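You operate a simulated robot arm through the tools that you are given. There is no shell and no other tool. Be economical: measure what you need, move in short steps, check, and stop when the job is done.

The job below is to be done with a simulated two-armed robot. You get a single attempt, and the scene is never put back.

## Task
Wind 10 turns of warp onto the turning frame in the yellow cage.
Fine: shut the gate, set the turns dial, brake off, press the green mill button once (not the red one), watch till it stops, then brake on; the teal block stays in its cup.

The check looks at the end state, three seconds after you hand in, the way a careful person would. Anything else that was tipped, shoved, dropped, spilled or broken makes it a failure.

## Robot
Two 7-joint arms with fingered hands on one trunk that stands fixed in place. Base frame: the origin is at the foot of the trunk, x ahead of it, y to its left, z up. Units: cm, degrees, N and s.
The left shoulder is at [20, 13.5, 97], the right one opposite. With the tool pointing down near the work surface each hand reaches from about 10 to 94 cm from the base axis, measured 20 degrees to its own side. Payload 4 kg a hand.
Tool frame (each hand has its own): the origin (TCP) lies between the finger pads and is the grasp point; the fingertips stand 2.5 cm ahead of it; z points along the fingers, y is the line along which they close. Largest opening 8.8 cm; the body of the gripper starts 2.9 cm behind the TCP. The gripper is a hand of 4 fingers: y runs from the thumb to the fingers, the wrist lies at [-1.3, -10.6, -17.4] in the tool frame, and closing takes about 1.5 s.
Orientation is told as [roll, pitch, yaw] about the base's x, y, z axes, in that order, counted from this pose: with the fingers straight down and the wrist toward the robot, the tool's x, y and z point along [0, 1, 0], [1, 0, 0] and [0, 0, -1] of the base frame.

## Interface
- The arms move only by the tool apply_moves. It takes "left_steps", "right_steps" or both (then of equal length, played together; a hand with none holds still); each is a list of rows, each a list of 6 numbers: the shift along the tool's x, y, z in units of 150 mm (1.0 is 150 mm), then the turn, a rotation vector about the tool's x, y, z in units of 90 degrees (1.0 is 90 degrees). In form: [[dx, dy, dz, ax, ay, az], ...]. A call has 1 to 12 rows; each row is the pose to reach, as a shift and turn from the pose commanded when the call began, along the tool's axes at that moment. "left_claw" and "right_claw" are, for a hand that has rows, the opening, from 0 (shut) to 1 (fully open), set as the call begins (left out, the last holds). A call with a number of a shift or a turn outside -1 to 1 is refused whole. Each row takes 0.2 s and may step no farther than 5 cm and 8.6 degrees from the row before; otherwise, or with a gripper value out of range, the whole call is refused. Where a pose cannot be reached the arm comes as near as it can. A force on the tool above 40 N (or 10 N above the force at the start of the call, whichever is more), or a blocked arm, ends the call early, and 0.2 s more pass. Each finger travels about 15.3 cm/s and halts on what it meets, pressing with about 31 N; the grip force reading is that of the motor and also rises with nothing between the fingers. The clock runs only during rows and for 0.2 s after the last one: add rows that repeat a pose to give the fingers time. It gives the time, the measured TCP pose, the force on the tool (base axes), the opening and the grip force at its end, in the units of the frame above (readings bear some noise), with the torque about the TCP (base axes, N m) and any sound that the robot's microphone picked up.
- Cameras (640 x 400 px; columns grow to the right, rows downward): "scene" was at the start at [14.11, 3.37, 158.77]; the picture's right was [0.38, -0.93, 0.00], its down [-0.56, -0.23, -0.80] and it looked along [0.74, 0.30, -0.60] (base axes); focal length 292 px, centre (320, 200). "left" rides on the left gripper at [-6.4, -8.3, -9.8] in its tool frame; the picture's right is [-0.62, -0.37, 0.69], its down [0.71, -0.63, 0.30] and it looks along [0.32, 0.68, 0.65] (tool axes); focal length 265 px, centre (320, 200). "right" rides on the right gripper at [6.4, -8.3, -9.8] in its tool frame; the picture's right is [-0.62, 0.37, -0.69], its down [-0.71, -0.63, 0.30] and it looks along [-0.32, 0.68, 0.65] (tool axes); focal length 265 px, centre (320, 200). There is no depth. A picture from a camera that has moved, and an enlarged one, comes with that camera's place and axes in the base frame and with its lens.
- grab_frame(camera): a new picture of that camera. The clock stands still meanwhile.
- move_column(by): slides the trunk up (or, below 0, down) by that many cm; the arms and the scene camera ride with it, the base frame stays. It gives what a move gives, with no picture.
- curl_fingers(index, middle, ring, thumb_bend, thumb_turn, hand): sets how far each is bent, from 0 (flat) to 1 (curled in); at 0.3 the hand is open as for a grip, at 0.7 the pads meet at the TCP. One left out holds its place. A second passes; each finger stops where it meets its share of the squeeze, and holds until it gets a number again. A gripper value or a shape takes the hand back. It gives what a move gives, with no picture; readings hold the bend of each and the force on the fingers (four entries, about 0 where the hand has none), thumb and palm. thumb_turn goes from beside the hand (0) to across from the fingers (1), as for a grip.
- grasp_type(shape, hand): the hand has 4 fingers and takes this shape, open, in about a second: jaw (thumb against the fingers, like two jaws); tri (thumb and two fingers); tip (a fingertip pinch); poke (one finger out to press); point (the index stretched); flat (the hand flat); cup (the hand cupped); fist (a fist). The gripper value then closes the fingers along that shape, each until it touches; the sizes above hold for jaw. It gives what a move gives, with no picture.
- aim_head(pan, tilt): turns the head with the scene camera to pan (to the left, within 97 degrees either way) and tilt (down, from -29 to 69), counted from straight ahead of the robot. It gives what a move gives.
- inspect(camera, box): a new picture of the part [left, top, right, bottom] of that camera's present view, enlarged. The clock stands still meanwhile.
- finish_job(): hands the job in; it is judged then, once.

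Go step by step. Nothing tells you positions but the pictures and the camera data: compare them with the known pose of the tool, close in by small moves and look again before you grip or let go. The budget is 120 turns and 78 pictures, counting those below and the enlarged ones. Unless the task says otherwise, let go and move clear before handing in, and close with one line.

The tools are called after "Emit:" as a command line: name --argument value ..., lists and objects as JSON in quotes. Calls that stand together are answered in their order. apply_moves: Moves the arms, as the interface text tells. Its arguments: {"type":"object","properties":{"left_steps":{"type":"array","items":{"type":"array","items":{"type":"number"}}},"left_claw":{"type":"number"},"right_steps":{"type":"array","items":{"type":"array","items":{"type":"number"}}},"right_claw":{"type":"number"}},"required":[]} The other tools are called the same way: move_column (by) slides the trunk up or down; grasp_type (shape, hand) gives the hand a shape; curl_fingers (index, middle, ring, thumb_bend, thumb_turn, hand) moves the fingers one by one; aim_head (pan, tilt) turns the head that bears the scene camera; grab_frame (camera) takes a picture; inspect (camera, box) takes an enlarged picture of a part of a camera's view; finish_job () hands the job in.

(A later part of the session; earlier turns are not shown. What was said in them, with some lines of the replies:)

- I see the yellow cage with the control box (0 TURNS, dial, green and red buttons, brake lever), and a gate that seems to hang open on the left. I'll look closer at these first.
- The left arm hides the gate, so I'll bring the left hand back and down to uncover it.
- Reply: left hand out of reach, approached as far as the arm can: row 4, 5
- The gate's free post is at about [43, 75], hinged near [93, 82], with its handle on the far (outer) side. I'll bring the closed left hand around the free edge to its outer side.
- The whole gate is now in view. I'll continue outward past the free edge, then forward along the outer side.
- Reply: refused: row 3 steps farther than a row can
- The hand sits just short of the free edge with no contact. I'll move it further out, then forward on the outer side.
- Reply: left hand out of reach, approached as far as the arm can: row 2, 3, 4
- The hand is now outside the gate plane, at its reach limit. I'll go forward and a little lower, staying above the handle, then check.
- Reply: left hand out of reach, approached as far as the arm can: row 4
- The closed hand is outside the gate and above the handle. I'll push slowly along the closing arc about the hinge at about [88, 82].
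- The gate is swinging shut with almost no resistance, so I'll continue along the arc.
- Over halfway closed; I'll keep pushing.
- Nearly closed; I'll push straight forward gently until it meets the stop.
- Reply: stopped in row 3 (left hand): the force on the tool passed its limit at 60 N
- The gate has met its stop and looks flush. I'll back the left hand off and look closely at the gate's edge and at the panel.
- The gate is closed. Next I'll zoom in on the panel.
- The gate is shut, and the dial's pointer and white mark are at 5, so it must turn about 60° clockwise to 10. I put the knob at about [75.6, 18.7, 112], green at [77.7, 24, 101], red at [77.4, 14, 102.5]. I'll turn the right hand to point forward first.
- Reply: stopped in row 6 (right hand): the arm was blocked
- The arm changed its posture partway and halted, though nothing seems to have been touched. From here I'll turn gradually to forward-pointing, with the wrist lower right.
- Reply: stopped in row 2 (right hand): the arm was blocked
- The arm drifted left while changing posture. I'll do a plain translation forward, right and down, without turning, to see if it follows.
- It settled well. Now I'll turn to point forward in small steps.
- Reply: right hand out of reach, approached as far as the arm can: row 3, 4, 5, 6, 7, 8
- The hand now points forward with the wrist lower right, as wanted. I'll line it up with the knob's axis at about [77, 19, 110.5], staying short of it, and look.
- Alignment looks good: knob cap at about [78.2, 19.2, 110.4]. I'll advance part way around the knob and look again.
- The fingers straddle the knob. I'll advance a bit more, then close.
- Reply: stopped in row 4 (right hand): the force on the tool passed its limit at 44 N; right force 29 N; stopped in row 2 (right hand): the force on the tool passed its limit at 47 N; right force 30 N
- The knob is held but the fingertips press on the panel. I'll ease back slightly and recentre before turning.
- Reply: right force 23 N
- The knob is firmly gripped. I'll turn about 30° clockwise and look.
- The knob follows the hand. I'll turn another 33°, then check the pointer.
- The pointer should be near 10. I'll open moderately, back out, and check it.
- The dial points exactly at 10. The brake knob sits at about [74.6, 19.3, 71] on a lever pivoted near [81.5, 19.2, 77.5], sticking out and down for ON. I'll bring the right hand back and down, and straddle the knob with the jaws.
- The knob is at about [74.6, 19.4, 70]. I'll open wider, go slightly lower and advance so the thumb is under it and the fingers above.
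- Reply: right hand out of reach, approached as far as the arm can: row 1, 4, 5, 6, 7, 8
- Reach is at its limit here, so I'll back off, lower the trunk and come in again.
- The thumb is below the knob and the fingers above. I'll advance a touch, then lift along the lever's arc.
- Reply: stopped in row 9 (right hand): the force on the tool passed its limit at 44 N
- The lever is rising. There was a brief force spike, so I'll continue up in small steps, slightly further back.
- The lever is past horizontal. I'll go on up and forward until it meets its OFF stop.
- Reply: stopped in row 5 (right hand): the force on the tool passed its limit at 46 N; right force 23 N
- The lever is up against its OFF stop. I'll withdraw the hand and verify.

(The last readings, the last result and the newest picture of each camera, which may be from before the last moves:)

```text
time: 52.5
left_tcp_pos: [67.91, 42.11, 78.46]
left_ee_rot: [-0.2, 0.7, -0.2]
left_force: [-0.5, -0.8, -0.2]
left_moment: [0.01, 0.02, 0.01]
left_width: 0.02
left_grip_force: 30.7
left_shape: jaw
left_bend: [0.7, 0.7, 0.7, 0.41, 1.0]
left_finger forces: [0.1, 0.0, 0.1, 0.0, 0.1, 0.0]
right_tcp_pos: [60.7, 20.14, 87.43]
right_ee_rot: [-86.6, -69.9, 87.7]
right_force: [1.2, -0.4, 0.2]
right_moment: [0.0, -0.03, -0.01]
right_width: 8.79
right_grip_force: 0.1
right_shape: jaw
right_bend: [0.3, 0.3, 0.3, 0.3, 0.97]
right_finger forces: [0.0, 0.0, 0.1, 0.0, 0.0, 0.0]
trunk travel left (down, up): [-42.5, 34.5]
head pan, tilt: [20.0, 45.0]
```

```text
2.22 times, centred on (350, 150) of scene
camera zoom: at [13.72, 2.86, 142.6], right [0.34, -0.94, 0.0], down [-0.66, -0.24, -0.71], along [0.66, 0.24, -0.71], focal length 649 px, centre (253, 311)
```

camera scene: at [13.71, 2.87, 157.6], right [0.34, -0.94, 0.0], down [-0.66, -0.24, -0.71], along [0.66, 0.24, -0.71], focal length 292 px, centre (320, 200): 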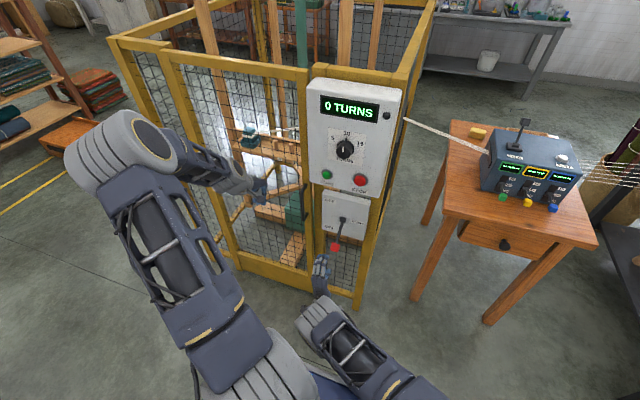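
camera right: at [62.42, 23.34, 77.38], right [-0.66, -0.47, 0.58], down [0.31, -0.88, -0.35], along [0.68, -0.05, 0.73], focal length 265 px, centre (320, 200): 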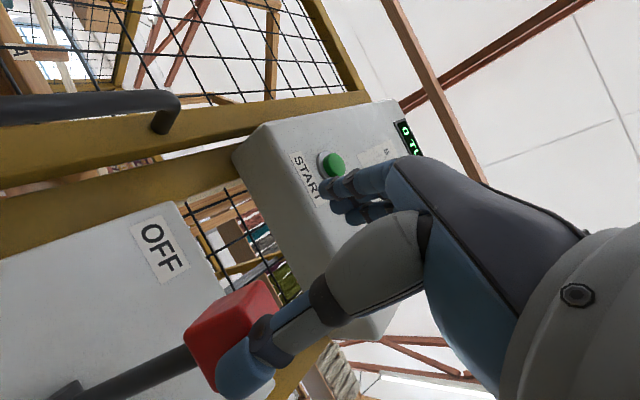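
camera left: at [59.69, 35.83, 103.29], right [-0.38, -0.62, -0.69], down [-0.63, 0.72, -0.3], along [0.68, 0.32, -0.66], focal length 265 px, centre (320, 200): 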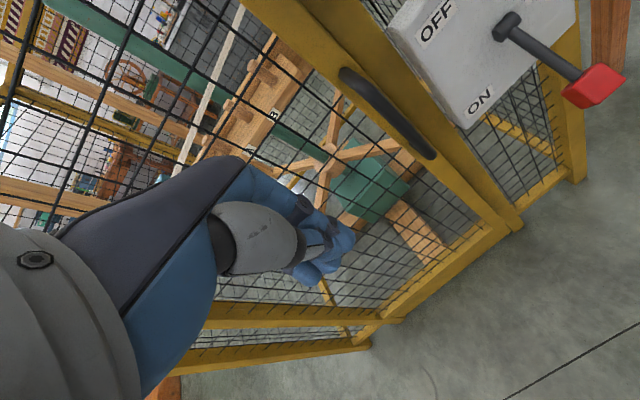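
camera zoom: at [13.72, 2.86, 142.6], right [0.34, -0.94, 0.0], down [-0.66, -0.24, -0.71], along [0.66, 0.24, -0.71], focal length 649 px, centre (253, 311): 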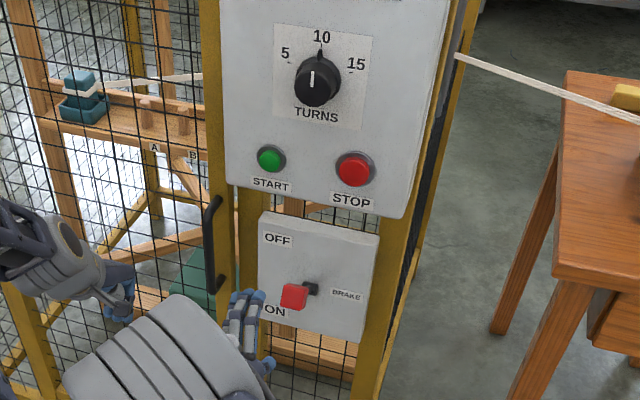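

Brake is at OFF, and dial at 10. For the green button, at about [79.5, 24.5, 99.4], I'll form a poking finger with the right hand and find its tip.

Emit:
grasp_type --hand "right" --shape "poke"

Emit:
apply_moves --right_steps '[[-0.07, 0.19, 0, 0, 0, 0], [-0.14, 0.38, 0, 0, 0, 0], [-0.21, 0.57, 0, 0, 0, 0], [-0.27, 0.75, 0, 0, 0, 0], [-0.27, 0.75, 0.1, 0, 0, 0]]'

Emit:
grab_frame --camera "right"

Emit:
inspect --camera "scene" --box '[270, 60, 430, 240]'

```text
time: 53.4
left_tcp_pos: [67.83, 42.12, 78.44]
left_ee_rot: [-0.1, 0.7, -0.1]
left_force: [-0.2, 1.0, 0.5]
left_moment: [-0.01, 0.03, -0.02]
left_width: 0.0
left_grip_force: 30.5
left_shape: jaw
left_bend: [0.7, 0.7, 0.7, 0.41, 1.0]
left_finger forces: [0.0, 0.0, 0.1, 0.0, 0.0, 0.1]
right_tcp_pos: [60.88, 20.14, 87.51]
right_ee_rot: [-86.3, -69.8, 87.8]
right_force: [0.6, 0.5, -0.7]
right_moment: [0.02, 0.01, 0.02]
right_width: 0.0
right_grip_force: 0.0
right_shape: poke
right_bend: [0.7, 0.7, 0.99, 1.0, 1.0]
right_finger forces: [0.0, 0.1, 0.0, 0.1, 0.0, 0.0]
trunk travel left (down, up): [-42.5, 34.5]
head pan, tilt: [20.0, 45.0]
```

```text
time: 54.6
left_tcp_pos: [67.81, 42.15, 78.44]
left_ee_rot: [-0.1, 0.6, -0.1]
left_force: [0.2, 0.0, 0.4]
left_moment: [-0.05, 0.01, -0.02]
left_width: 0.0
left_grip_force: 31.3
left_shape: jaw
left_bend: [0.7, 0.7, 0.7, 0.41, 1.0]
left_finger forces: [0.1, 0.0, 0.1, 0.0, 0.1, 0.0]
right_tcp_pos: [62.69, 20.09, 99.19]
right_ee_rot: [-86.4, -69.7, 87.8]
right_force: [0.4, -0.8, -1.0]
right_moment: [-0.03, -0.02, -0.04]
right_width: 0.0
right_grip_force: 0.0
right_shape: poke
right_bend: [0.7, 0.7, 0.99, 1.0, 1.0]
right_finger forces: [0.0, 0.0, 0.1, 0.0, 0.1, 0.1]
trunk travel left (down, up): [-42.5, 34.5]
head pan, tilt: [20.0, 45.0]
```

```text
18 pictures are left
camera right: at [52.53, 23.07, 89.24], right [-0.67, -0.47, 0.57], down [0.32, -0.88, -0.35], along [0.67, -0.05, 0.74], focal length 265 px, centre (320, 200)
```

right: 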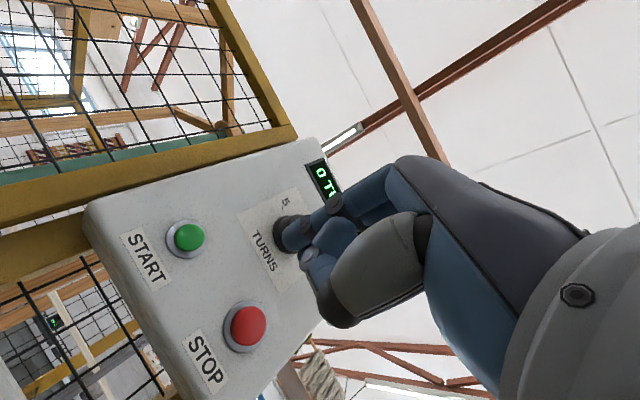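

```text
2.22 times, centred on (350, 150) of scene
camera zoom: at [13.7, 2.87, 142.6], right [0.34, -0.94, 0.0], down [-0.66, -0.24, -0.71], along [0.66, 0.24, -0.71], focal length 649 px, centre (253, 311)
```

zoom: 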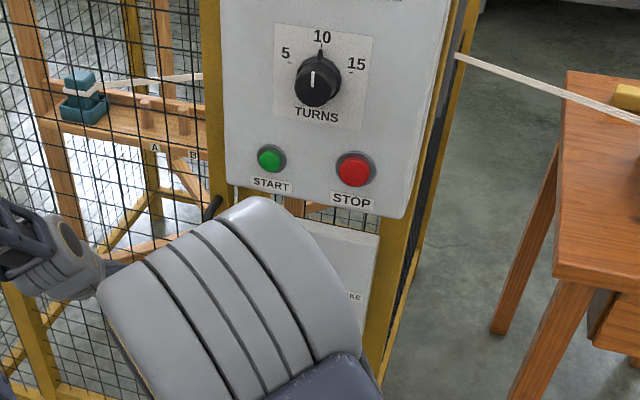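

The poking fingertip lies about 2.8 cm ahead of the TCP. I'll line it up in front of the green button and check before pressing.

Emit:
apply_moves --right_steps '[[0.053, 0.019, 0.133, 0, 0, 0], [0.107, 0.038, 0.267, 0, 0, 0], [0.16, 0.058, 0.4, 0, 0, 0], [0.213, 0.077, 0.533, 0, 0, 0], [0.213, 0.077, 0.633, 0, 0, 0], [0.213, 0.077, 0.633, 0, 0, 0]]'

Emit:
grab_frame --camera "right"

Emit:
inspect --camera "scene" --box '[290, 90, 400, 190]'

```text
time: 56.0
left_tcp_pos: [67.92, 42.36, 78.44]
left_ee_rot: [-0.1, 0.7, -0.1]
left_force: [-0.3, 0.5, -0.4]
left_moment: [0.03, 0.0, 0.02]
left_width: 0.0
left_grip_force: 31.2
left_shape: jaw
left_bend: [0.7, 0.7, 0.7, 0.41, 1.0]
left_finger forces: [0.1, 0.0, 0.0, 0.1, 0.0, 0.0]
right_tcp_pos: [72.25, 23.92, 98.98]
right_ee_rot: [-86.2, -69.7, 87.7]
right_force: [-0.3, -0.3, -0.2]
right_moment: [-0.01, 0.01, -0.02]
right_width: 0.0
right_grip_force: 0.1
right_shape: poke
right_bend: [0.7, 0.7, 0.99, 1.0, 1.0]
right_finger forces: [0.1, 0.1, 0.0, 0.0, 0.0, 0.1]
trunk travel left (down, up): [-42.5, 34.5]
head pan, tilt: [20.0, 45.0]
```

```text
16 pictures are left
camera right: at [62.04, 26.92, 89.09], right [-0.67, -0.47, 0.58], down [0.31, -0.88, -0.35], along [0.67, -0.05, 0.74], focal length 265 px, centre (320, 200)
```

right: 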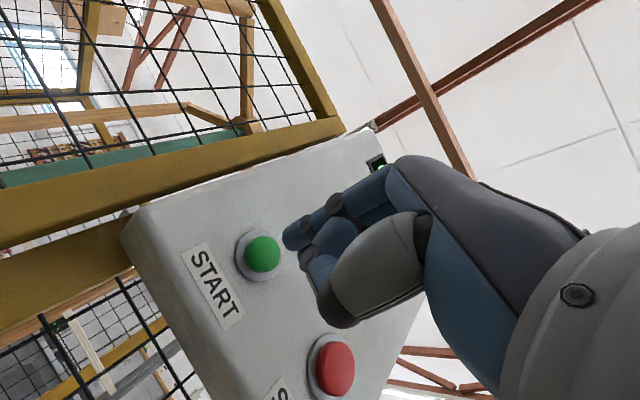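

```text
4.00 times, centred on (345, 140) of scene
camera zoom: at [13.7, 2.87, 142.6], right [0.34, -0.94, 0.0], down [-0.66, -0.24, -0.71], along [0.66, 0.24, -0.71], focal length 1168 px, centre (220, 440)
```

zoom: 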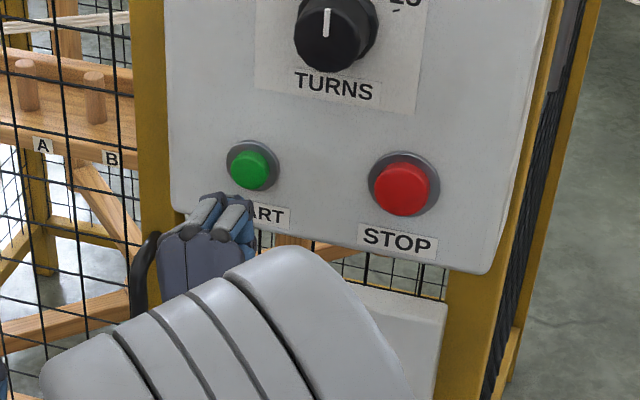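

The fingertip is lined up within half a centimetre, well away from the red button. I'll press forward gently.

Emit:
apply_moves --right_steps '[[-0.02, 0, 0.1, 0, 0, 0], [-0.02, 0, 0.18, 0, 0, 0], [-0.02, 0, 0.22, 0, 0, 0], [-0.02, 0, 0.25, 0, 0, 0], [-0.02, 0, 0.28, 0, 0, 0], [-0.02, 0, 0.31, 0, 0, 0]]'

```text
time: 57.4
left_tcp_pos: [67.9, 42.21, 78.43]
left_ee_rot: [-0.1, 0.7, -0.1]
left_force: [-0.6, 0.4, -1.1]
left_moment: [0.0, 0.0, -0.02]
left_width: 0.0
left_grip_force: 30.7
left_shape: jaw
left_bend: [0.7, 0.7, 0.7, 0.41, 1.0]
left_finger forces: [0.1, 0.0, 0.0, 0.0, 0.0, 0.0]
right_tcp_pos: [76.49, 23.76, 99.17]
right_ee_rot: [-86.6, -69.7, 88.0]
right_force: [-12.4, -2.8, 0.6]
right_moment: [0.04, -0.05, -0.06]
right_width: 0.0
right_grip_force: 0.1
right_shape: poke
right_bend: [0.7, 0.7, 0.99, 1.0, 1.0]
right_finger forces: [7.6, 4.0, 0.1, 0.1, 0.0, 0.1]
trunk travel left (down, up): [-42.5, 34.5]
head pan, tilt: [20.0, 45.0]
heard: click
```

A click was heard while on the button. I'll back straight off and watch the counter.

Emit:
apply_moves --right_steps '[[0, 0, -0.15, 0, 0, 0], [0, 0, -0.35, 0, 0, 0], [0, 0, -0.6, 0, 0, 0], [0, 0, -0.8, 0, 0, 0]]'

Emit:
aim_head --pan 20 --tilt 35

Emit:
grab_frame --camera "scene"

```text
time: 58.4
left_tcp_pos: [67.85, 42.13, 78.45]
left_ee_rot: [-0.1, 0.7, -0.1]
left_force: [0.4, -0.3, 0.8]
left_moment: [0.02, -0.01, 0.0]
left_width: 0.0
left_grip_force: 31.4
left_shape: jaw
left_bend: [0.7, 0.7, 0.7, 0.41, 1.0]
left_finger forces: [0.1, 0.0, 0.0, 0.0, 0.0, 0.1]
right_tcp_pos: [64.56, 23.31, 99.07]
right_ee_rot: [-86.4, -69.8, 87.7]
right_force: [-0.3, 0.1, -0.2]
right_moment: [0.0, 0.01, 0.0]
right_width: 0.02
right_grip_force: 0.0
right_shape: poke
right_bend: [0.7, 0.7, 0.99, 1.0, 1.0]
right_finger forces: [0.0, 0.0, 0.0, 0.0, 0.0, 0.1]
trunk travel left (down, up): [-42.5, 34.5]
head pan, tilt: [20.0, 45.0]
```

```text
time: 59.1
left_tcp_pos: [67.75, 42.21, 78.25]
left_ee_rot: [-0.1, 0.7, -0.1]
left_force: [-0.4, 0.5, 0.3]
left_moment: [0.03, -0.01, 0.03]
left_width: 0.0
left_grip_force: 30.9
left_shape: jaw
left_bend: [0.7, 0.7, 0.7, 0.41, 1.0]
left_finger forces: [0.1, 0.0, 0.1, 0.1, 0.0, 0.1]
right_tcp_pos: [64.63, 23.29, 99.23]
right_ee_rot: [-86.4, -69.9, 87.8]
right_force: [0.3, 0.2, -0.4]
right_moment: [-0.01, 0.04, -0.04]
right_width: 0.0
right_grip_force: 0.0
right_shape: poke
right_bend: [0.7, 0.7, 0.99, 1.0, 1.0]
right_finger forces: [0.1, 0.1, 0.1, 0.0, 0.0, 0.0]
trunk travel left (down, up): [-42.5, 34.5]
head pan, tilt: [20.0, 35.0]
```

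```text
14 pictures are left
camera scene: at [14.34, 3.1, 144.07], right [0.34, -0.94, 0.0], down [-0.54, -0.2, -0.82], along [0.77, 0.28, -0.57], focal length 292 px, centre (320, 200)
```

scene: 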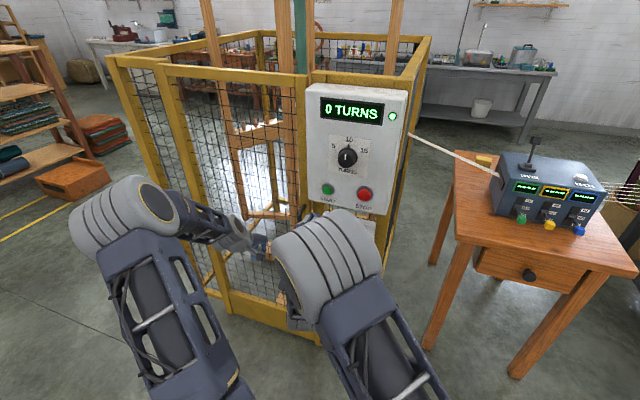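

The lamp is lit and the frame is turning. Meanwhile I'll reshape the right hand and wait clear of the brake lever, touching nothing.

Emit:
apply_moves --right_steps '[[0, 0, -0.24, 0, 0, 0], [0.02, -0.2, -0.24, 0, 0, 0], [0.04, -0.4, -0.24, 0, 0, 0], [0.06, -0.6, -0.24, 0, 0, 0], [0.086, -0.82, -0.24, 0, 0, 0], [0.086, -0.82, -0.24, 0, 0, 0]]'

Emit:
grasp_type --hand "right" --shape "jaw"

Emit:
apply_moves --right_steps '[[0.05, -0.16, 0, 0, 0, 0], [0.114, -0.313, 0, 0, 0, 0], [0.114, -0.313, 0, 0, 0, 0], [0.114, -0.313, 0, 0, 0, 0], [0.114, -0.313, 0, 0, 0, 0], [0.114, -0.313, 0, 0, 0, 0], [0.114, -0.313, 0, 0, 0, 0], [0.114, -0.313, 0, 0, 0, 0], [0.114, -0.313, 0, 0, 0, 0], [0.114, -0.313, 0, 0, 0, 0], [0.114, -0.313, 0, 0, 0, 0], [0.114, -0.313, 0, 0, 0, 0]]' --right_claw 1

Emit:
grab_frame --camera "scene"

```text
time: 60.5
left_tcp_pos: [67.9, 42.25, 78.38]
left_ee_rot: [-0.2, 0.7, -0.1]
left_force: [0.6, 0.3, 0.2]
left_moment: [0.0, 0.01, -0.01]
left_width: 0.01
left_grip_force: 31.1
left_shape: jaw
left_bend: [0.7, 0.7, 0.7, 0.41, 1.0]
left_finger forces: [0.1, 0.0, 0.1, 0.1, 0.0, 0.0]
right_tcp_pos: [61.07, 20.11, 87.22]
right_ee_rot: [-86.5, -69.8, 87.7]
right_force: [0.8, -0.3, -1.3]
right_moment: [-0.01, -0.01, 0.02]
right_width: 0.01
right_grip_force: 0.1
right_shape: poke
right_bend: [0.7, 0.7, 0.99, 1.0, 1.0]
right_finger forces: [0.0, 0.0, 0.0, 0.0, 0.0, 0.1]
trunk travel left (down, up): [-42.5, 34.5]
head pan, tilt: [20.0, 35.0]
```

```text
time: 61.4
left_tcp_pos: [67.86, 42.03, 78.34]
left_ee_rot: [-0.2, 0.7, -0.1]
left_force: [-0.3, -0.7, 0.6]
left_moment: [0.0, 0.01, -0.02]
left_width: 0.02
left_grip_force: 31.0
left_shape: jaw
left_bend: [0.7, 0.7, 0.7, 0.41, 1.0]
left_finger forces: [0.0, 0.0, 0.1, 0.0, 0.1, 0.0]
right_tcp_pos: [60.95, 20.13, 87.18]
right_ee_rot: [-86.4, -69.8, 87.8]
right_force: [-1.0, 0.7, 0.3]
right_moment: [-0.03, -0.01, -0.02]
right_width: 8.79
right_grip_force: 0.1
right_shape: jaw
right_bend: [0.3, 0.3, 0.3, 0.3, 0.98]
right_finger forces: [0.0, 0.1, 0.1, 0.0, 0.0, 0.0]
trunk travel left (down, up): [-42.5, 34.5]
head pan, tilt: [20.0, 35.0]
```

```text
time: 64.0
left_tcp_pos: [67.82, 42.18, 78.43]
left_ee_rot: [0.0, 0.6, -0.1]
left_force: [0.7, 0.3, -0.8]
left_moment: [0.01, -0.02, 0.0]
left_width: 0.0
left_grip_force: 31.1
left_shape: jaw
left_bend: [0.7, 0.7, 0.7, 0.41, 1.0]
left_finger forces: [0.0, 0.0, 0.0, 0.0, 0.0, 0.0]
right_tcp_pos: [60.86, 20.18, 82.48]
right_ee_rot: [-86.4, -69.8, 87.8]
right_force: [-0.1, 0.5, 0.1]
right_moment: [0.0, -0.02, 0.01]
right_width: 8.79
right_grip_force: 0.0
right_shape: jaw
right_bend: [0.3, 0.3, 0.3, 0.3, 0.98]
right_finger forces: [0.0, 0.1, 0.0, 0.0, 0.0, 0.0]
trunk travel left (down, up): [-42.5, 34.5]
head pan, tilt: [20.0, 35.0]
```

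```text
13 pictures are left
camera scene: at [14.34, 3.1, 144.08], right [0.34, -0.94, 0.0], down [-0.54, -0.2, -0.82], along [0.77, 0.28, -0.57], focal length 292 px, centre (320, 200)
```

scene: 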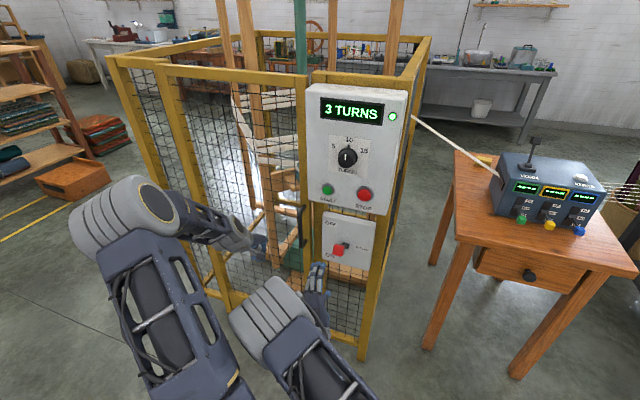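

It reads 3 TURNS after about 7 s, so I'll wait some 18 s more with the hands still.

Emit:
apply_moves --right_steps '[[0, 0, 0, 0, 0, 0], [0, 0, 0, 0, 0, 0], [0, 0, 0, 0, 0, 0], [0, 0, 0, 0, 0, 0], [0, 0, 0, 0, 0, 0], [0, 0, 0, 0, 0, 0], [0, 0, 0, 0, 0, 0], [0, 0, 0, 0, 0, 0], [0, 0, 0, 0, 0, 0], [0, 0, 0, 0, 0, 0], [0, 0, 0, 0, 0, 0], [0, 0, 0, 0, 0, 0]]'

Emit:
apply_moves --right_steps '[[0, 0, 0, 0, 0, 0], [0, 0, 0, 0, 0, 0], [0, 0, 0, 0, 0, 0], [0, 0, 0, 0, 0, 0], [0, 0, 0, 0, 0, 0], [0, 0, 0, 0, 0, 0], [0, 0, 0, 0, 0, 0], [0, 0, 0, 0, 0, 0], [0, 0, 0, 0, 0, 0], [0, 0, 0, 0, 0, 0], [0, 0, 0, 0, 0, 0], [0, 0, 0, 0, 0, 0]]'

Emit:
apply_moves --right_steps '[[0, 0, 0, 0, 0, 0], [0, 0, 0, 0, 0, 0], [0, 0, 0, 0, 0, 0], [0, 0, 0, 0, 0, 0], [0, 0, 0, 0, 0, 0], [0, 0, 0, 0, 0, 0], [0, 0, 0, 0, 0, 0], [0, 0, 0, 0, 0, 0], [0, 0, 0, 0, 0, 0], [0, 0, 0, 0, 0, 0], [0, 0, 0, 0, 0, 0], [0, 0, 0, 0, 0, 0]]'

Emit:
apply_moves --right_steps '[[0, 0, 0, 0, 0, 0], [0, 0, 0, 0, 0, 0], [0, 0, 0, 0, 0, 0], [0, 0, 0, 0, 0, 0], [0, 0, 0, 0, 0, 0], [0, 0, 0, 0, 0, 0], [0, 0, 0, 0, 0, 0], [0, 0, 0, 0, 0, 0], [0, 0, 0, 0, 0, 0], [0, 0, 0, 0, 0, 0], [0, 0, 0, 0, 0, 0], [0, 0, 0, 0, 0, 0]]'

Emit:
apply_moves --right_steps '[[0, 0, 0, 0, 0, 0], [0, 0, 0, 0, 0, 0], [0, 0, 0, 0, 0, 0], [0, 0, 0, 0, 0, 0], [0, 0, 0, 0, 0, 0], [0, 0, 0, 0, 0, 0], [0, 0, 0, 0, 0, 0], [0, 0, 0, 0, 0, 0], [0, 0, 0, 0, 0, 0], [0, 0, 0, 0, 0, 0], [0, 0, 0, 0, 0, 0], [0, 0, 0, 0, 0, 0]]'

Emit:
apply_moves --right_steps '[[0, 0, 0, 0, 0, 0], [0, 0, 0, 0, 0, 0], [0, 0, 0, 0, 0, 0], [0, 0, 0, 0, 0, 0], [0, 0, 0, 0, 0, 0], [0, 0, 0, 0, 0, 0], [0, 0, 0, 0, 0, 0], [0, 0, 0, 0, 0, 0], [0, 0, 0, 0, 0, 0], [0, 0, 0, 0, 0, 0], [0, 0, 0, 0, 0, 0], [0, 0, 0, 0, 0, 0]]'

Emit:
apply_moves --right_steps '[[0, 0, 0, 0, 0, 0], [0, 0, 0, 0, 0, 0], [0, 0, 0, 0, 0, 0], [0, 0, 0, 0, 0, 0], [0, 0, 0, 0, 0, 0], [0, 0, 0, 0, 0, 0], [0, 0, 0, 0, 0, 0], [0, 0, 0, 0, 0, 0], [0, 0, 0, 0, 0, 0], [0, 0, 0, 0, 0, 0], [0, 0, 0, 0, 0, 0], [0, 0, 0, 0, 0, 0]]'

Emit:
grab_frame --camera "scene"

```text
time: 66.6
left_tcp_pos: [67.79, 42.25, 78.42]
left_ee_rot: [-0.2, 0.7, 0.0]
left_force: [0.5, -0.8, 0.5]
left_moment: [0.04, 0.01, 0.01]
left_width: 0.0
left_grip_force: 30.9
left_shape: jaw
left_bend: [0.7, 0.7, 0.7, 0.41, 1.0]
left_finger forces: [0.0, 0.0, 0.0, 0.0, 0.1, 0.1]
right_tcp_pos: [60.79, 20.01, 82.42]
right_ee_rot: [-86.4, -69.8, 87.8]
right_force: [-0.6, -0.2, -0.3]
right_moment: [-0.01, 0.02, 0.02]
right_width: 8.81
right_grip_force: 0.1
right_shape: jaw
right_bend: [0.3, 0.3, 0.3, 0.3, 0.98]
right_finger forces: [0.1, 0.1, 0.0, 0.0, 0.0, 0.0]
trunk travel left (down, up): [-42.5, 34.5]
head pan, tilt: [20.0, 35.0]
```

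```text
time: 69.2
left_tcp_pos: [67.85, 42.1, 78.36]
left_ee_rot: [0.0, 0.7, -0.2]
left_force: [0.1, -1.4, -0.5]
left_moment: [0.01, -0.02, -0.01]
left_width: 0.0
left_grip_force: 30.9
left_shape: jaw
left_bend: [0.7, 0.7, 0.7, 0.41, 1.0]
left_finger forces: [0.0, 0.1, 0.0, 0.0, 0.0, 0.0]
right_tcp_pos: [60.96, 19.99, 82.32]
right_ee_rot: [-86.4, -69.8, 87.8]
right_force: [0.6, -0.6, 0.0]
right_moment: [0.01, 0.03, 0.0]
right_width: 8.79
right_grip_force: 0.1
right_shape: jaw
right_bend: [0.3, 0.3, 0.3, 0.3, 0.98]
right_finger forces: [0.0, 0.1, 0.0, 0.0, 0.0, 0.0]
trunk travel left (down, up): [-42.5, 34.5]
head pan, tilt: [20.0, 35.0]
```

```text
time: 71.8
left_tcp_pos: [67.84, 42.16, 78.39]
left_ee_rot: [-0.2, 0.7, -0.1]
left_force: [-0.3, 1.2, 0.7]
left_moment: [0.01, 0.0, 0.04]
left_width: 0.0
left_grip_force: 31.0
left_shape: jaw
left_bend: [0.7, 0.7, 0.7, 0.41, 1.0]
left_finger forces: [0.0, 0.1, 0.1, 0.0, 0.1, 0.1]
right_tcp_pos: [60.83, 20.04, 82.52]
right_ee_rot: [-86.4, -69.7, 87.7]
right_force: [-0.2, -0.3, 0.5]
right_moment: [0.0, 0.0, -0.01]
right_width: 8.81
right_grip_force: 0.0
right_shape: jaw
right_bend: [0.3, 0.3, 0.3, 0.3, 0.98]
right_finger forces: [0.0, 0.0, 0.0, 0.0, 0.1, 0.0]
trunk travel left (down, up): [-42.5, 34.5]
head pan, tilt: [20.0, 35.0]
```

```text
time: 74.4
left_tcp_pos: [67.83, 42.16, 78.36]
left_ee_rot: [-0.1, 0.7, -0.1]
left_force: [-0.2, 0.4, 0.1]
left_moment: [0.03, -0.01, -0.01]
left_width: 0.0
left_grip_force: 31.4
left_shape: jaw
left_bend: [0.7, 0.7, 0.7, 0.41, 1.0]
left_finger forces: [0.1, 0.0, 0.0, 0.0, 0.1, 0.0]
right_tcp_pos: [60.81, 20.01, 82.37]
right_ee_rot: [-86.5, -69.8, 87.8]
right_force: [0.0, 0.6, -1.0]
right_moment: [-0.03, -0.01, 0.02]
right_width: 8.8
right_grip_force: 0.0
right_shape: jaw
right_bend: [0.3, 0.3, 0.3, 0.3, 0.98]
right_finger forces: [0.1, 0.0, 0.0, 0.1, 0.0, 0.0]
trunk travel left (down, up): [-42.5, 34.5]
head pan, tilt: [20.0, 35.0]
```

```text
time: 77.0
left_tcp_pos: [67.88, 42.1, 78.46]
left_ee_rot: [-0.2, 0.7, -0.1]
left_force: [0.2, -0.7, 0.0]
left_moment: [-0.01, 0.0, -0.03]
left_width: 0.0
left_grip_force: 31.2
left_shape: jaw
left_bend: [0.7, 0.7, 0.7, 0.41, 1.0]
left_finger forces: [0.1, 0.0, 0.1, 0.1, 0.0, 0.0]
right_tcp_pos: [60.85, 19.98, 82.34]
right_ee_rot: [-86.4, -69.8, 87.8]
right_force: [-0.3, 0.4, -1.3]
right_moment: [0.0, -0.01, 0.0]
right_width: 8.79
right_grip_force: 0.1
right_shape: jaw
right_bend: [0.3, 0.3, 0.3, 0.3, 0.98]
right_finger forces: [0.1, 0.0, 0.1, 0.0, 0.0, 0.0]
trunk travel left (down, up): [-42.5, 34.5]
head pan, tilt: [20.0, 35.0]
```

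```text
time: 79.6
left_tcp_pos: [67.77, 42.34, 78.44]
left_ee_rot: [0.0, 0.7, 0.0]
left_force: [-0.1, -0.5, 0.6]
left_moment: [0.0, 0.02, -0.01]
left_width: 0.0
left_grip_force: 30.5
left_shape: jaw
left_bend: [0.7, 0.7, 0.7, 0.41, 1.0]
left_finger forces: [0.0, 0.0, 0.1, 0.1, 0.1, 0.0]
right_tcp_pos: [60.73, 20.1, 82.3]
right_ee_rot: [-86.5, -69.8, 87.8]
right_force: [-0.1, 0.6, -0.5]
right_moment: [0.0, -0.03, -0.01]
right_width: 8.78
right_grip_force: 0.1
right_shape: jaw
right_bend: [0.3, 0.3, 0.3, 0.3, 0.98]
right_finger forces: [0.0, 0.0, 0.0, 0.0, 0.1, 0.1]
trunk travel left (down, up): [-42.5, 34.5]
head pan, tilt: [20.0, 35.0]
```

```text
time: 82.2
left_tcp_pos: [67.86, 42.25, 78.31]
left_ee_rot: [0.0, 0.7, -0.2]
left_force: [-0.4, -1.0, -0.3]
left_moment: [0.03, -0.02, -0.05]
left_width: 0.02
left_grip_force: 30.8
left_shape: jaw
left_bend: [0.7, 0.7, 0.7, 0.41, 1.0]
left_finger forces: [0.0, 0.1, 0.1, 0.0, 0.0, 0.0]
right_tcp_pos: [60.82, 20.01, 82.45]
right_ee_rot: [-86.5, -69.8, 87.8]
right_force: [0.3, -1.3, 0.3]
right_moment: [0.01, -0.02, -0.02]
right_width: 8.8
right_grip_force: 0.1
right_shape: jaw
right_bend: [0.3, 0.3, 0.3, 0.3, 0.98]
right_finger forces: [0.0, 0.1, 0.1, 0.0, 0.0, 0.0]
trunk travel left (down, up): [-42.5, 34.5]
head pan, tilt: [20.0, 35.0]
```

```text
12 pictures are left
camera scene: at [14.34, 3.1, 144.08], right [0.34, -0.94, 0.0], down [-0.54, -0.2, -0.82], along [0.77, 0.28, -0.57], focal length 292 px, centre (320, 200)
```

scene: 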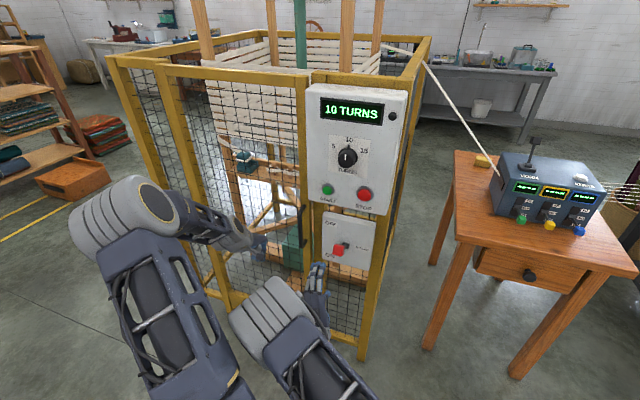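

It reads 10 TURNS with the lamp out and the frame stopped. Now I'll straddle the lever knob to bring the brake down to ON.

Emit:
apply_moves --right_steps '[[0, 0, 0.15, 0, 0, 0], [0, 0, 0.3, 0, 0, 0], [0, 0, 0.45, 0, 0, 0], [-0.01, 0.03, 0.6, 0, 0, 0], [-0.01, 0.03, 0.7, 0, 0, 0], [-0.01, 0.03, 0.75, 0, 0, 0], [-0.01, 0.03, 0.75, 0, 0, 0]]'

Emit:
grab_frame --camera "right"

Emit:
inspect --camera "scene" --box '[290, 190, 400, 300]'

```text
time: 83.8
left_tcp_pos: [67.9, 42.29, 78.43]
left_ee_rot: [-0.1, 0.7, -0.1]
left_force: [-0.1, 0.2, 0.4]
left_moment: [0.0, 0.01, -0.01]
left_width: 0.03
left_grip_force: 31.2
left_shape: jaw
left_bend: [0.7, 0.7, 0.7, 0.41, 1.0]
left_finger forces: [0.0, 0.0, 0.0, 0.0, 0.1, 0.0]
right_tcp_pos: [71.91, 20.46, 82.56]
right_ee_rot: [-86.3, -69.9, 87.8]
right_force: [-0.7, 0.0, 0.1]
right_moment: [0.0, 0.01, 0.0]
right_width: 8.77
right_grip_force: 0.0
right_shape: jaw
right_bend: [0.3, 0.3, 0.3, 0.3, 0.98]
right_finger forces: [0.0, 0.0, 0.0, 0.0, 0.0, 0.0]
trunk travel left (down, up): [-42.5, 34.5]
head pan, tilt: [20.0, 35.0]
```

```text
11 pictures are left
camera right: at [61.83, 23.36, 72.75], right [-0.67, -0.47, 0.57], down [0.32, -0.88, -0.35], along [0.67, -0.05, 0.74], focal length 265 px, centre (320, 200)
```

right: 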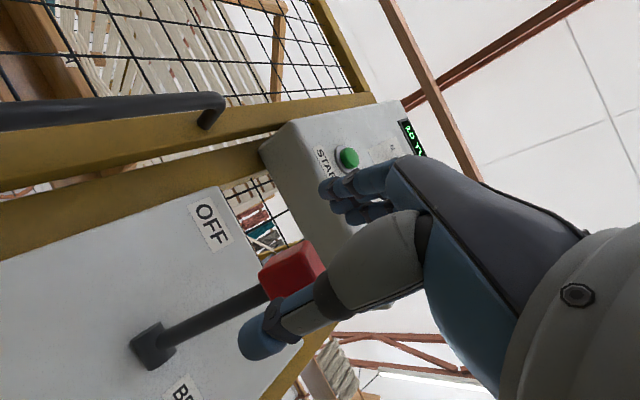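

```text
3.64 times, centred on (345, 245) of scene
camera zoom: at [14.34, 3.1, 144.08], right [0.34, -0.94, 0.0], down [-0.54, -0.2, -0.82], along [0.77, 0.28, -0.57], focal length 1062 px, centre (229, 36)
```

zoom: 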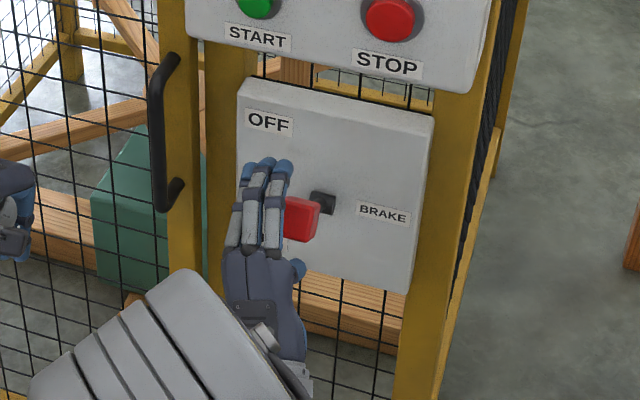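

The fingers are above the knob but offset left. I'll shift right over it, then sweep down along the arc.

Emit:
apply_moves --right_steps '[[-0.05, -0.018, 0.03, 0, 0, 0], [-0.1, -0.036, 0.06, 0, 0, 0], [-0.07, -0.118, 0.05, 0, 0, 0], [-0.041, -0.199, 0.03, 0, 0, 0], [-0.011, -0.281, 0, 0, 0, 0], [0.019, -0.362, -0.03, 0, 0, 0], [0.048, -0.444, -0.04, 0, 0, 0], [0.078, -0.525, -0.04, 0, 0, 0], [0.107, -0.607, -0.04, 0, 0, 0], [0.137, -0.688, -0.03, 0, 0, 0]]'

Emit:
inspect --camera "scene" --box '[290, 190, 400, 300]'

```text
time: 86.0
left_tcp_pos: [67.78, 42.16, 78.47]
left_ee_rot: [-0.1, 0.8, 0.0]
left_force: [-0.4, -0.1, -0.8]
left_moment: [-0.01, 0.0, 0.05]
left_width: 0.0
left_grip_force: 30.8
left_shape: jaw
left_bend: [0.7, 0.7, 0.7, 0.41, 1.0]
left_finger forces: [0.0, 0.0, 0.0, 0.0, 0.0, 0.0]
right_tcp_pos: [71.25, 18.79, 72.26]
right_ee_rot: [-86.2, -69.8, 87.7]
right_force: [-6.1, 5.8, -1.0]
right_moment: [-0.24, -0.27, 0.13]
right_width: 8.77
right_grip_force: 0.1
right_shape: jaw
right_bend: [0.29, 0.28, 0.3, 0.3, 0.98]
right_finger forces: [6.4, 2.5, 0.0, 0.0, 0.0, 0.0]
trunk travel left (down, up): [-42.5, 34.5]
head pan, tilt: [20.0, 35.0]
```

```text
3.64 times, centred on (345, 245) of scene
camera zoom: at [14.32, 3.12, 144.08], right [0.34, -0.94, 0.0], down [-0.54, -0.2, -0.82], along [0.77, 0.28, -0.57], focal length 1062 px, centre (229, 36)
```

zoom: 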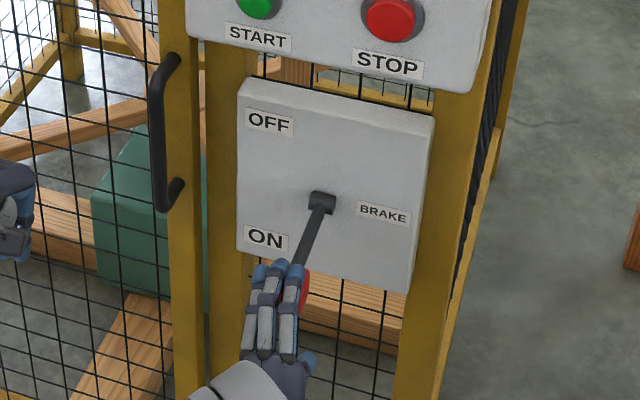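

The lever is coming down. I'll go on to its ON stop.

Emit:
apply_moves --right_steps '[[0.022, -0.06, 0, 0, 0, 0], [0.044, -0.12, 0.02, 0, 0, 0], [0.067, -0.185, 0.04, 0, 0, 0], [0.09, -0.25, 0.07, 0, 0, 0], [0.112, -0.31, 0.1, 0, 0, 0], [0.134, -0.37, 0.12, 0, 0, 0]]'

Emit:
inspect --camera "scene" --box '[290, 190, 400, 300]'

```text
time: 87.4
left_tcp_pos: [67.81, 42.1, 78.49]
left_ee_rot: [-0.1, 0.7, -0.1]
left_force: [0.2, -0.1, 0.1]
left_moment: [0.02, -0.01, 0.04]
left_width: 0.0
left_grip_force: 31.1
left_shape: jaw
left_bend: [0.7, 0.7, 0.7, 0.41, 1.0]
left_finger forces: [0.0, 0.1, 0.1, 0.1, 0.0, 0.0]
right_tcp_pos: [72.95, 18.83, 66.27]
right_ee_rot: [-86.9, -70.0, 88.3]
right_force: [-7.6, 5.6, 4.8]
right_moment: [-0.2, -0.5, 0.0]
right_width: 8.82
right_grip_force: 0.2
right_shape: jaw
right_bend: [0.3, 0.27, 0.27, 0.3, 0.98]
right_finger forces: [6.6, 7.6, 2.6, 0.1, 0.1, 0.0]
trunk travel left (down, up): [-42.5, 34.5]
head pan, tilt: [20.0, 35.0]
```

```text
3.64 times, centred on (345, 245) of scene
camera zoom: at [14.31, 3.11, 144.1], right [0.34, -0.94, 0.0], down [-0.54, -0.2, -0.82], along [0.77, 0.28, -0.57], focal length 1062 px, centre (229, 36)
```

zoom: 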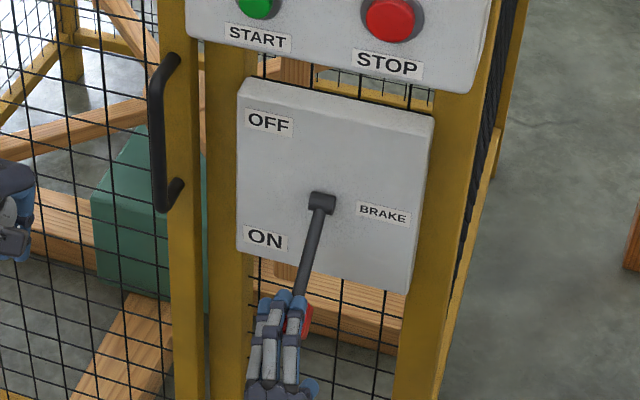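

Emit:
apply_moves --right_steps '[[0.015, -0.04, 0.02, 0, 0, 0], [0.03, -0.08, 0.04, 0, 0, 0], [0.045, -0.12, 0.06, 0, 0, 0], [0.06, -0.16, 0.08, 0, 0, 0]]'

```text
time: 88.4
left_tcp_pos: [67.82, 42.12, 78.6]
left_ee_rot: [-0.2, 0.7, -0.1]
left_force: [0.1, 0.3, -0.7]
left_moment: [-0.03, 0.01, 0.01]
left_width: 0.0
left_grip_force: 30.6
left_shape: jaw
left_bend: [0.7, 0.7, 0.7, 0.41, 1.0]
left_finger forces: [0.0, 0.0, 0.1, 0.0, 0.0, 0.1]
right_tcp_pos: [74.24, 18.94, 64.1]
right_ee_rot: [-88.3, -70.0, 89.6]
right_force: [-21.0, -1.0, 28.2]
right_moment: [0.25, -1.81, 0.08]
right_width: 8.8
right_grip_force: 0.0
right_shape: jaw
right_bend: [0.28, 0.18, 0.09, 0.3, 0.98]
right_finger forces: [3.5, 16.6, 16.3, 0.0, 0.0, 0.0]
trunk travel left (down, up): [-42.5, 34.5]
head pan, tilt: [20.0, 35.0]
```

It meets a firm stop now. I'll ease off and pull back, then verify.

Emit:
apply_moves --right_steps '[[-0.016, 0.044, -0.03, 0, 0, 0], [-0.027, 0.075, -0.08, 0, 0, 0], [-0.027, 0.075, -0.25, 0, 0, 0], [-0.027, 0.075, -0.5, 0, 0, 0], [-0.027, 0.075, -0.75, 0, 0, 0], [-0.027, 0.075, -0.95, 0, 0, 0]]'

Emit:
inspect --camera "scene" --box '[290, 190, 400, 300]'

Emit:
grab_frame --camera "right"

```text
time: 89.8
left_tcp_pos: [67.9, 42.35, 78.48]
left_ee_rot: [-0.1, 0.7, -0.2]
left_force: [0.3, 0.1, -0.1]
left_moment: [0.0, 0.02, -0.01]
left_width: 0.0
left_grip_force: 30.3
left_shape: jaw
left_bend: [0.7, 0.7, 0.7, 0.41, 1.0]
left_finger forces: [0.0, 0.1, 0.1, 0.0, 0.0, 0.0]
right_tcp_pos: [60.17, 18.43, 64.98]
right_ee_rot: [-86.4, -69.8, 87.8]
right_force: [0.0, 0.3, 0.6]
right_moment: [-0.01, 0.0, -0.02]
right_width: 8.82
right_grip_force: 0.2
right_shape: jaw
right_bend: [0.3, 0.3, 0.3, 0.3, 0.98]
right_finger forces: [0.0, 0.1, 0.1, 0.0, 0.0, 0.1]
trunk travel left (down, up): [-42.5, 34.5]
head pan, tilt: [20.0, 35.0]
```

```text
3.64 times, centred on (345, 245) of scene
camera zoom: at [14.35, 3.09, 144.07], right [0.34, -0.94, 0.0], down [-0.54, -0.2, -0.82], along [0.77, 0.28, -0.57], focal length 1062 px, centre (229, 36)
```

zoom: 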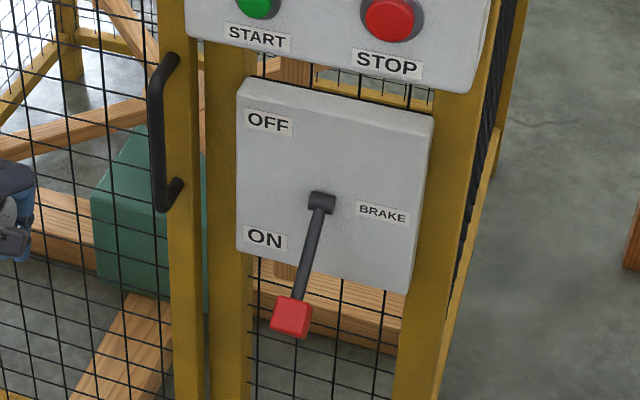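

```text
6 pictures are left
camera right: at [50.08, 21.47, 55.09], right [-0.67, -0.47, 0.57], down [0.31, -0.88, -0.35], along [0.67, -0.05, 0.74], focal length 265 px, centre (320, 200)
```

right: 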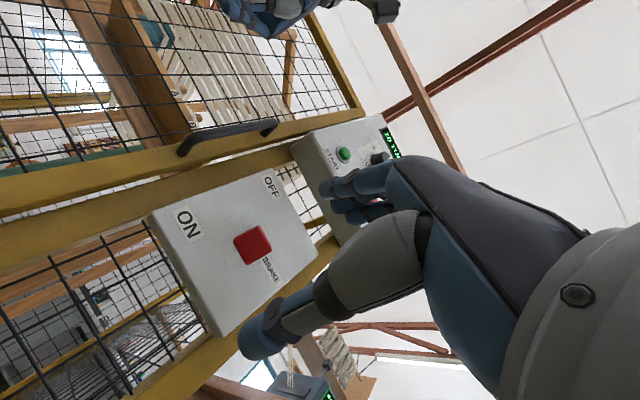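

The lever is back at its original ON position. One final look at the counter, gate and teal block.

Emit:
inspect --camera "scene" --box '[90, 10, 440, 230]'

Emit:
inspect --camera "scene" --box '[200, 130, 310, 210]'

```text
1.82 times, centred on (265, 120) of scene
camera zoom: at [14.35, 3.09, 144.07], right [0.34, -0.94, 0.0], down [-0.54, -0.2, -0.82], along [0.77, 0.28, -0.57], focal length 531 px, centre (420, 346)
```

zoom: 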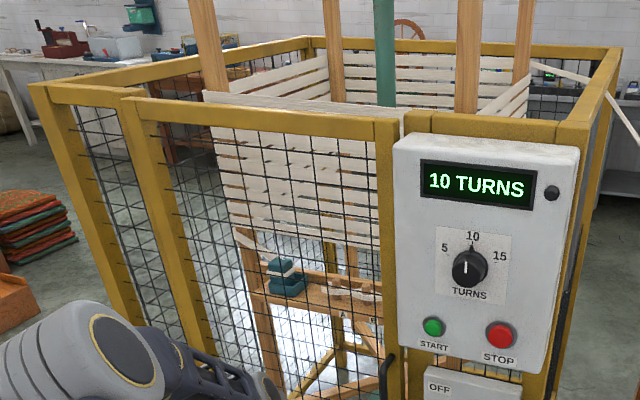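

```text
5.00 times, centred on (255, 170) of scene
camera zoom: at [14.35, 3.09, 144.07], right [0.34, -0.94, 0.0], down [-0.54, -0.2, -0.82], along [0.77, 0.28, -0.57], focal length 1460 px, centre (645, 350)
```

zoom: 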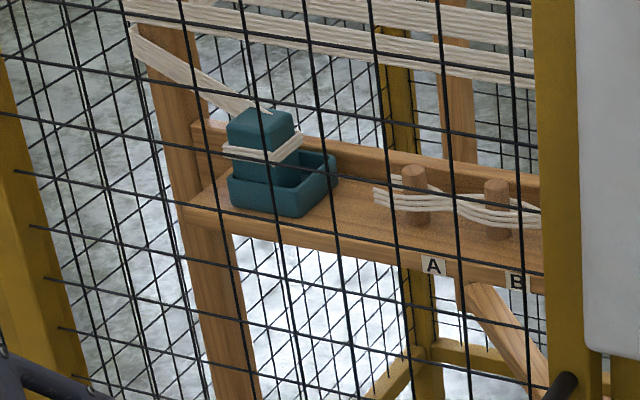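

The counter shows 10 TURNS, the gate is shut, the brake is on, the teal block is in its cup, and both hands are clear. I'm handing in now.

Emit:
finish_job

```text
The job is handed in.
```

The frame has 10 turns of warp on it: gate shut, dial at 10, green button pressed once, mill stopped by itself, brake back on, and the teal block still in its cup.
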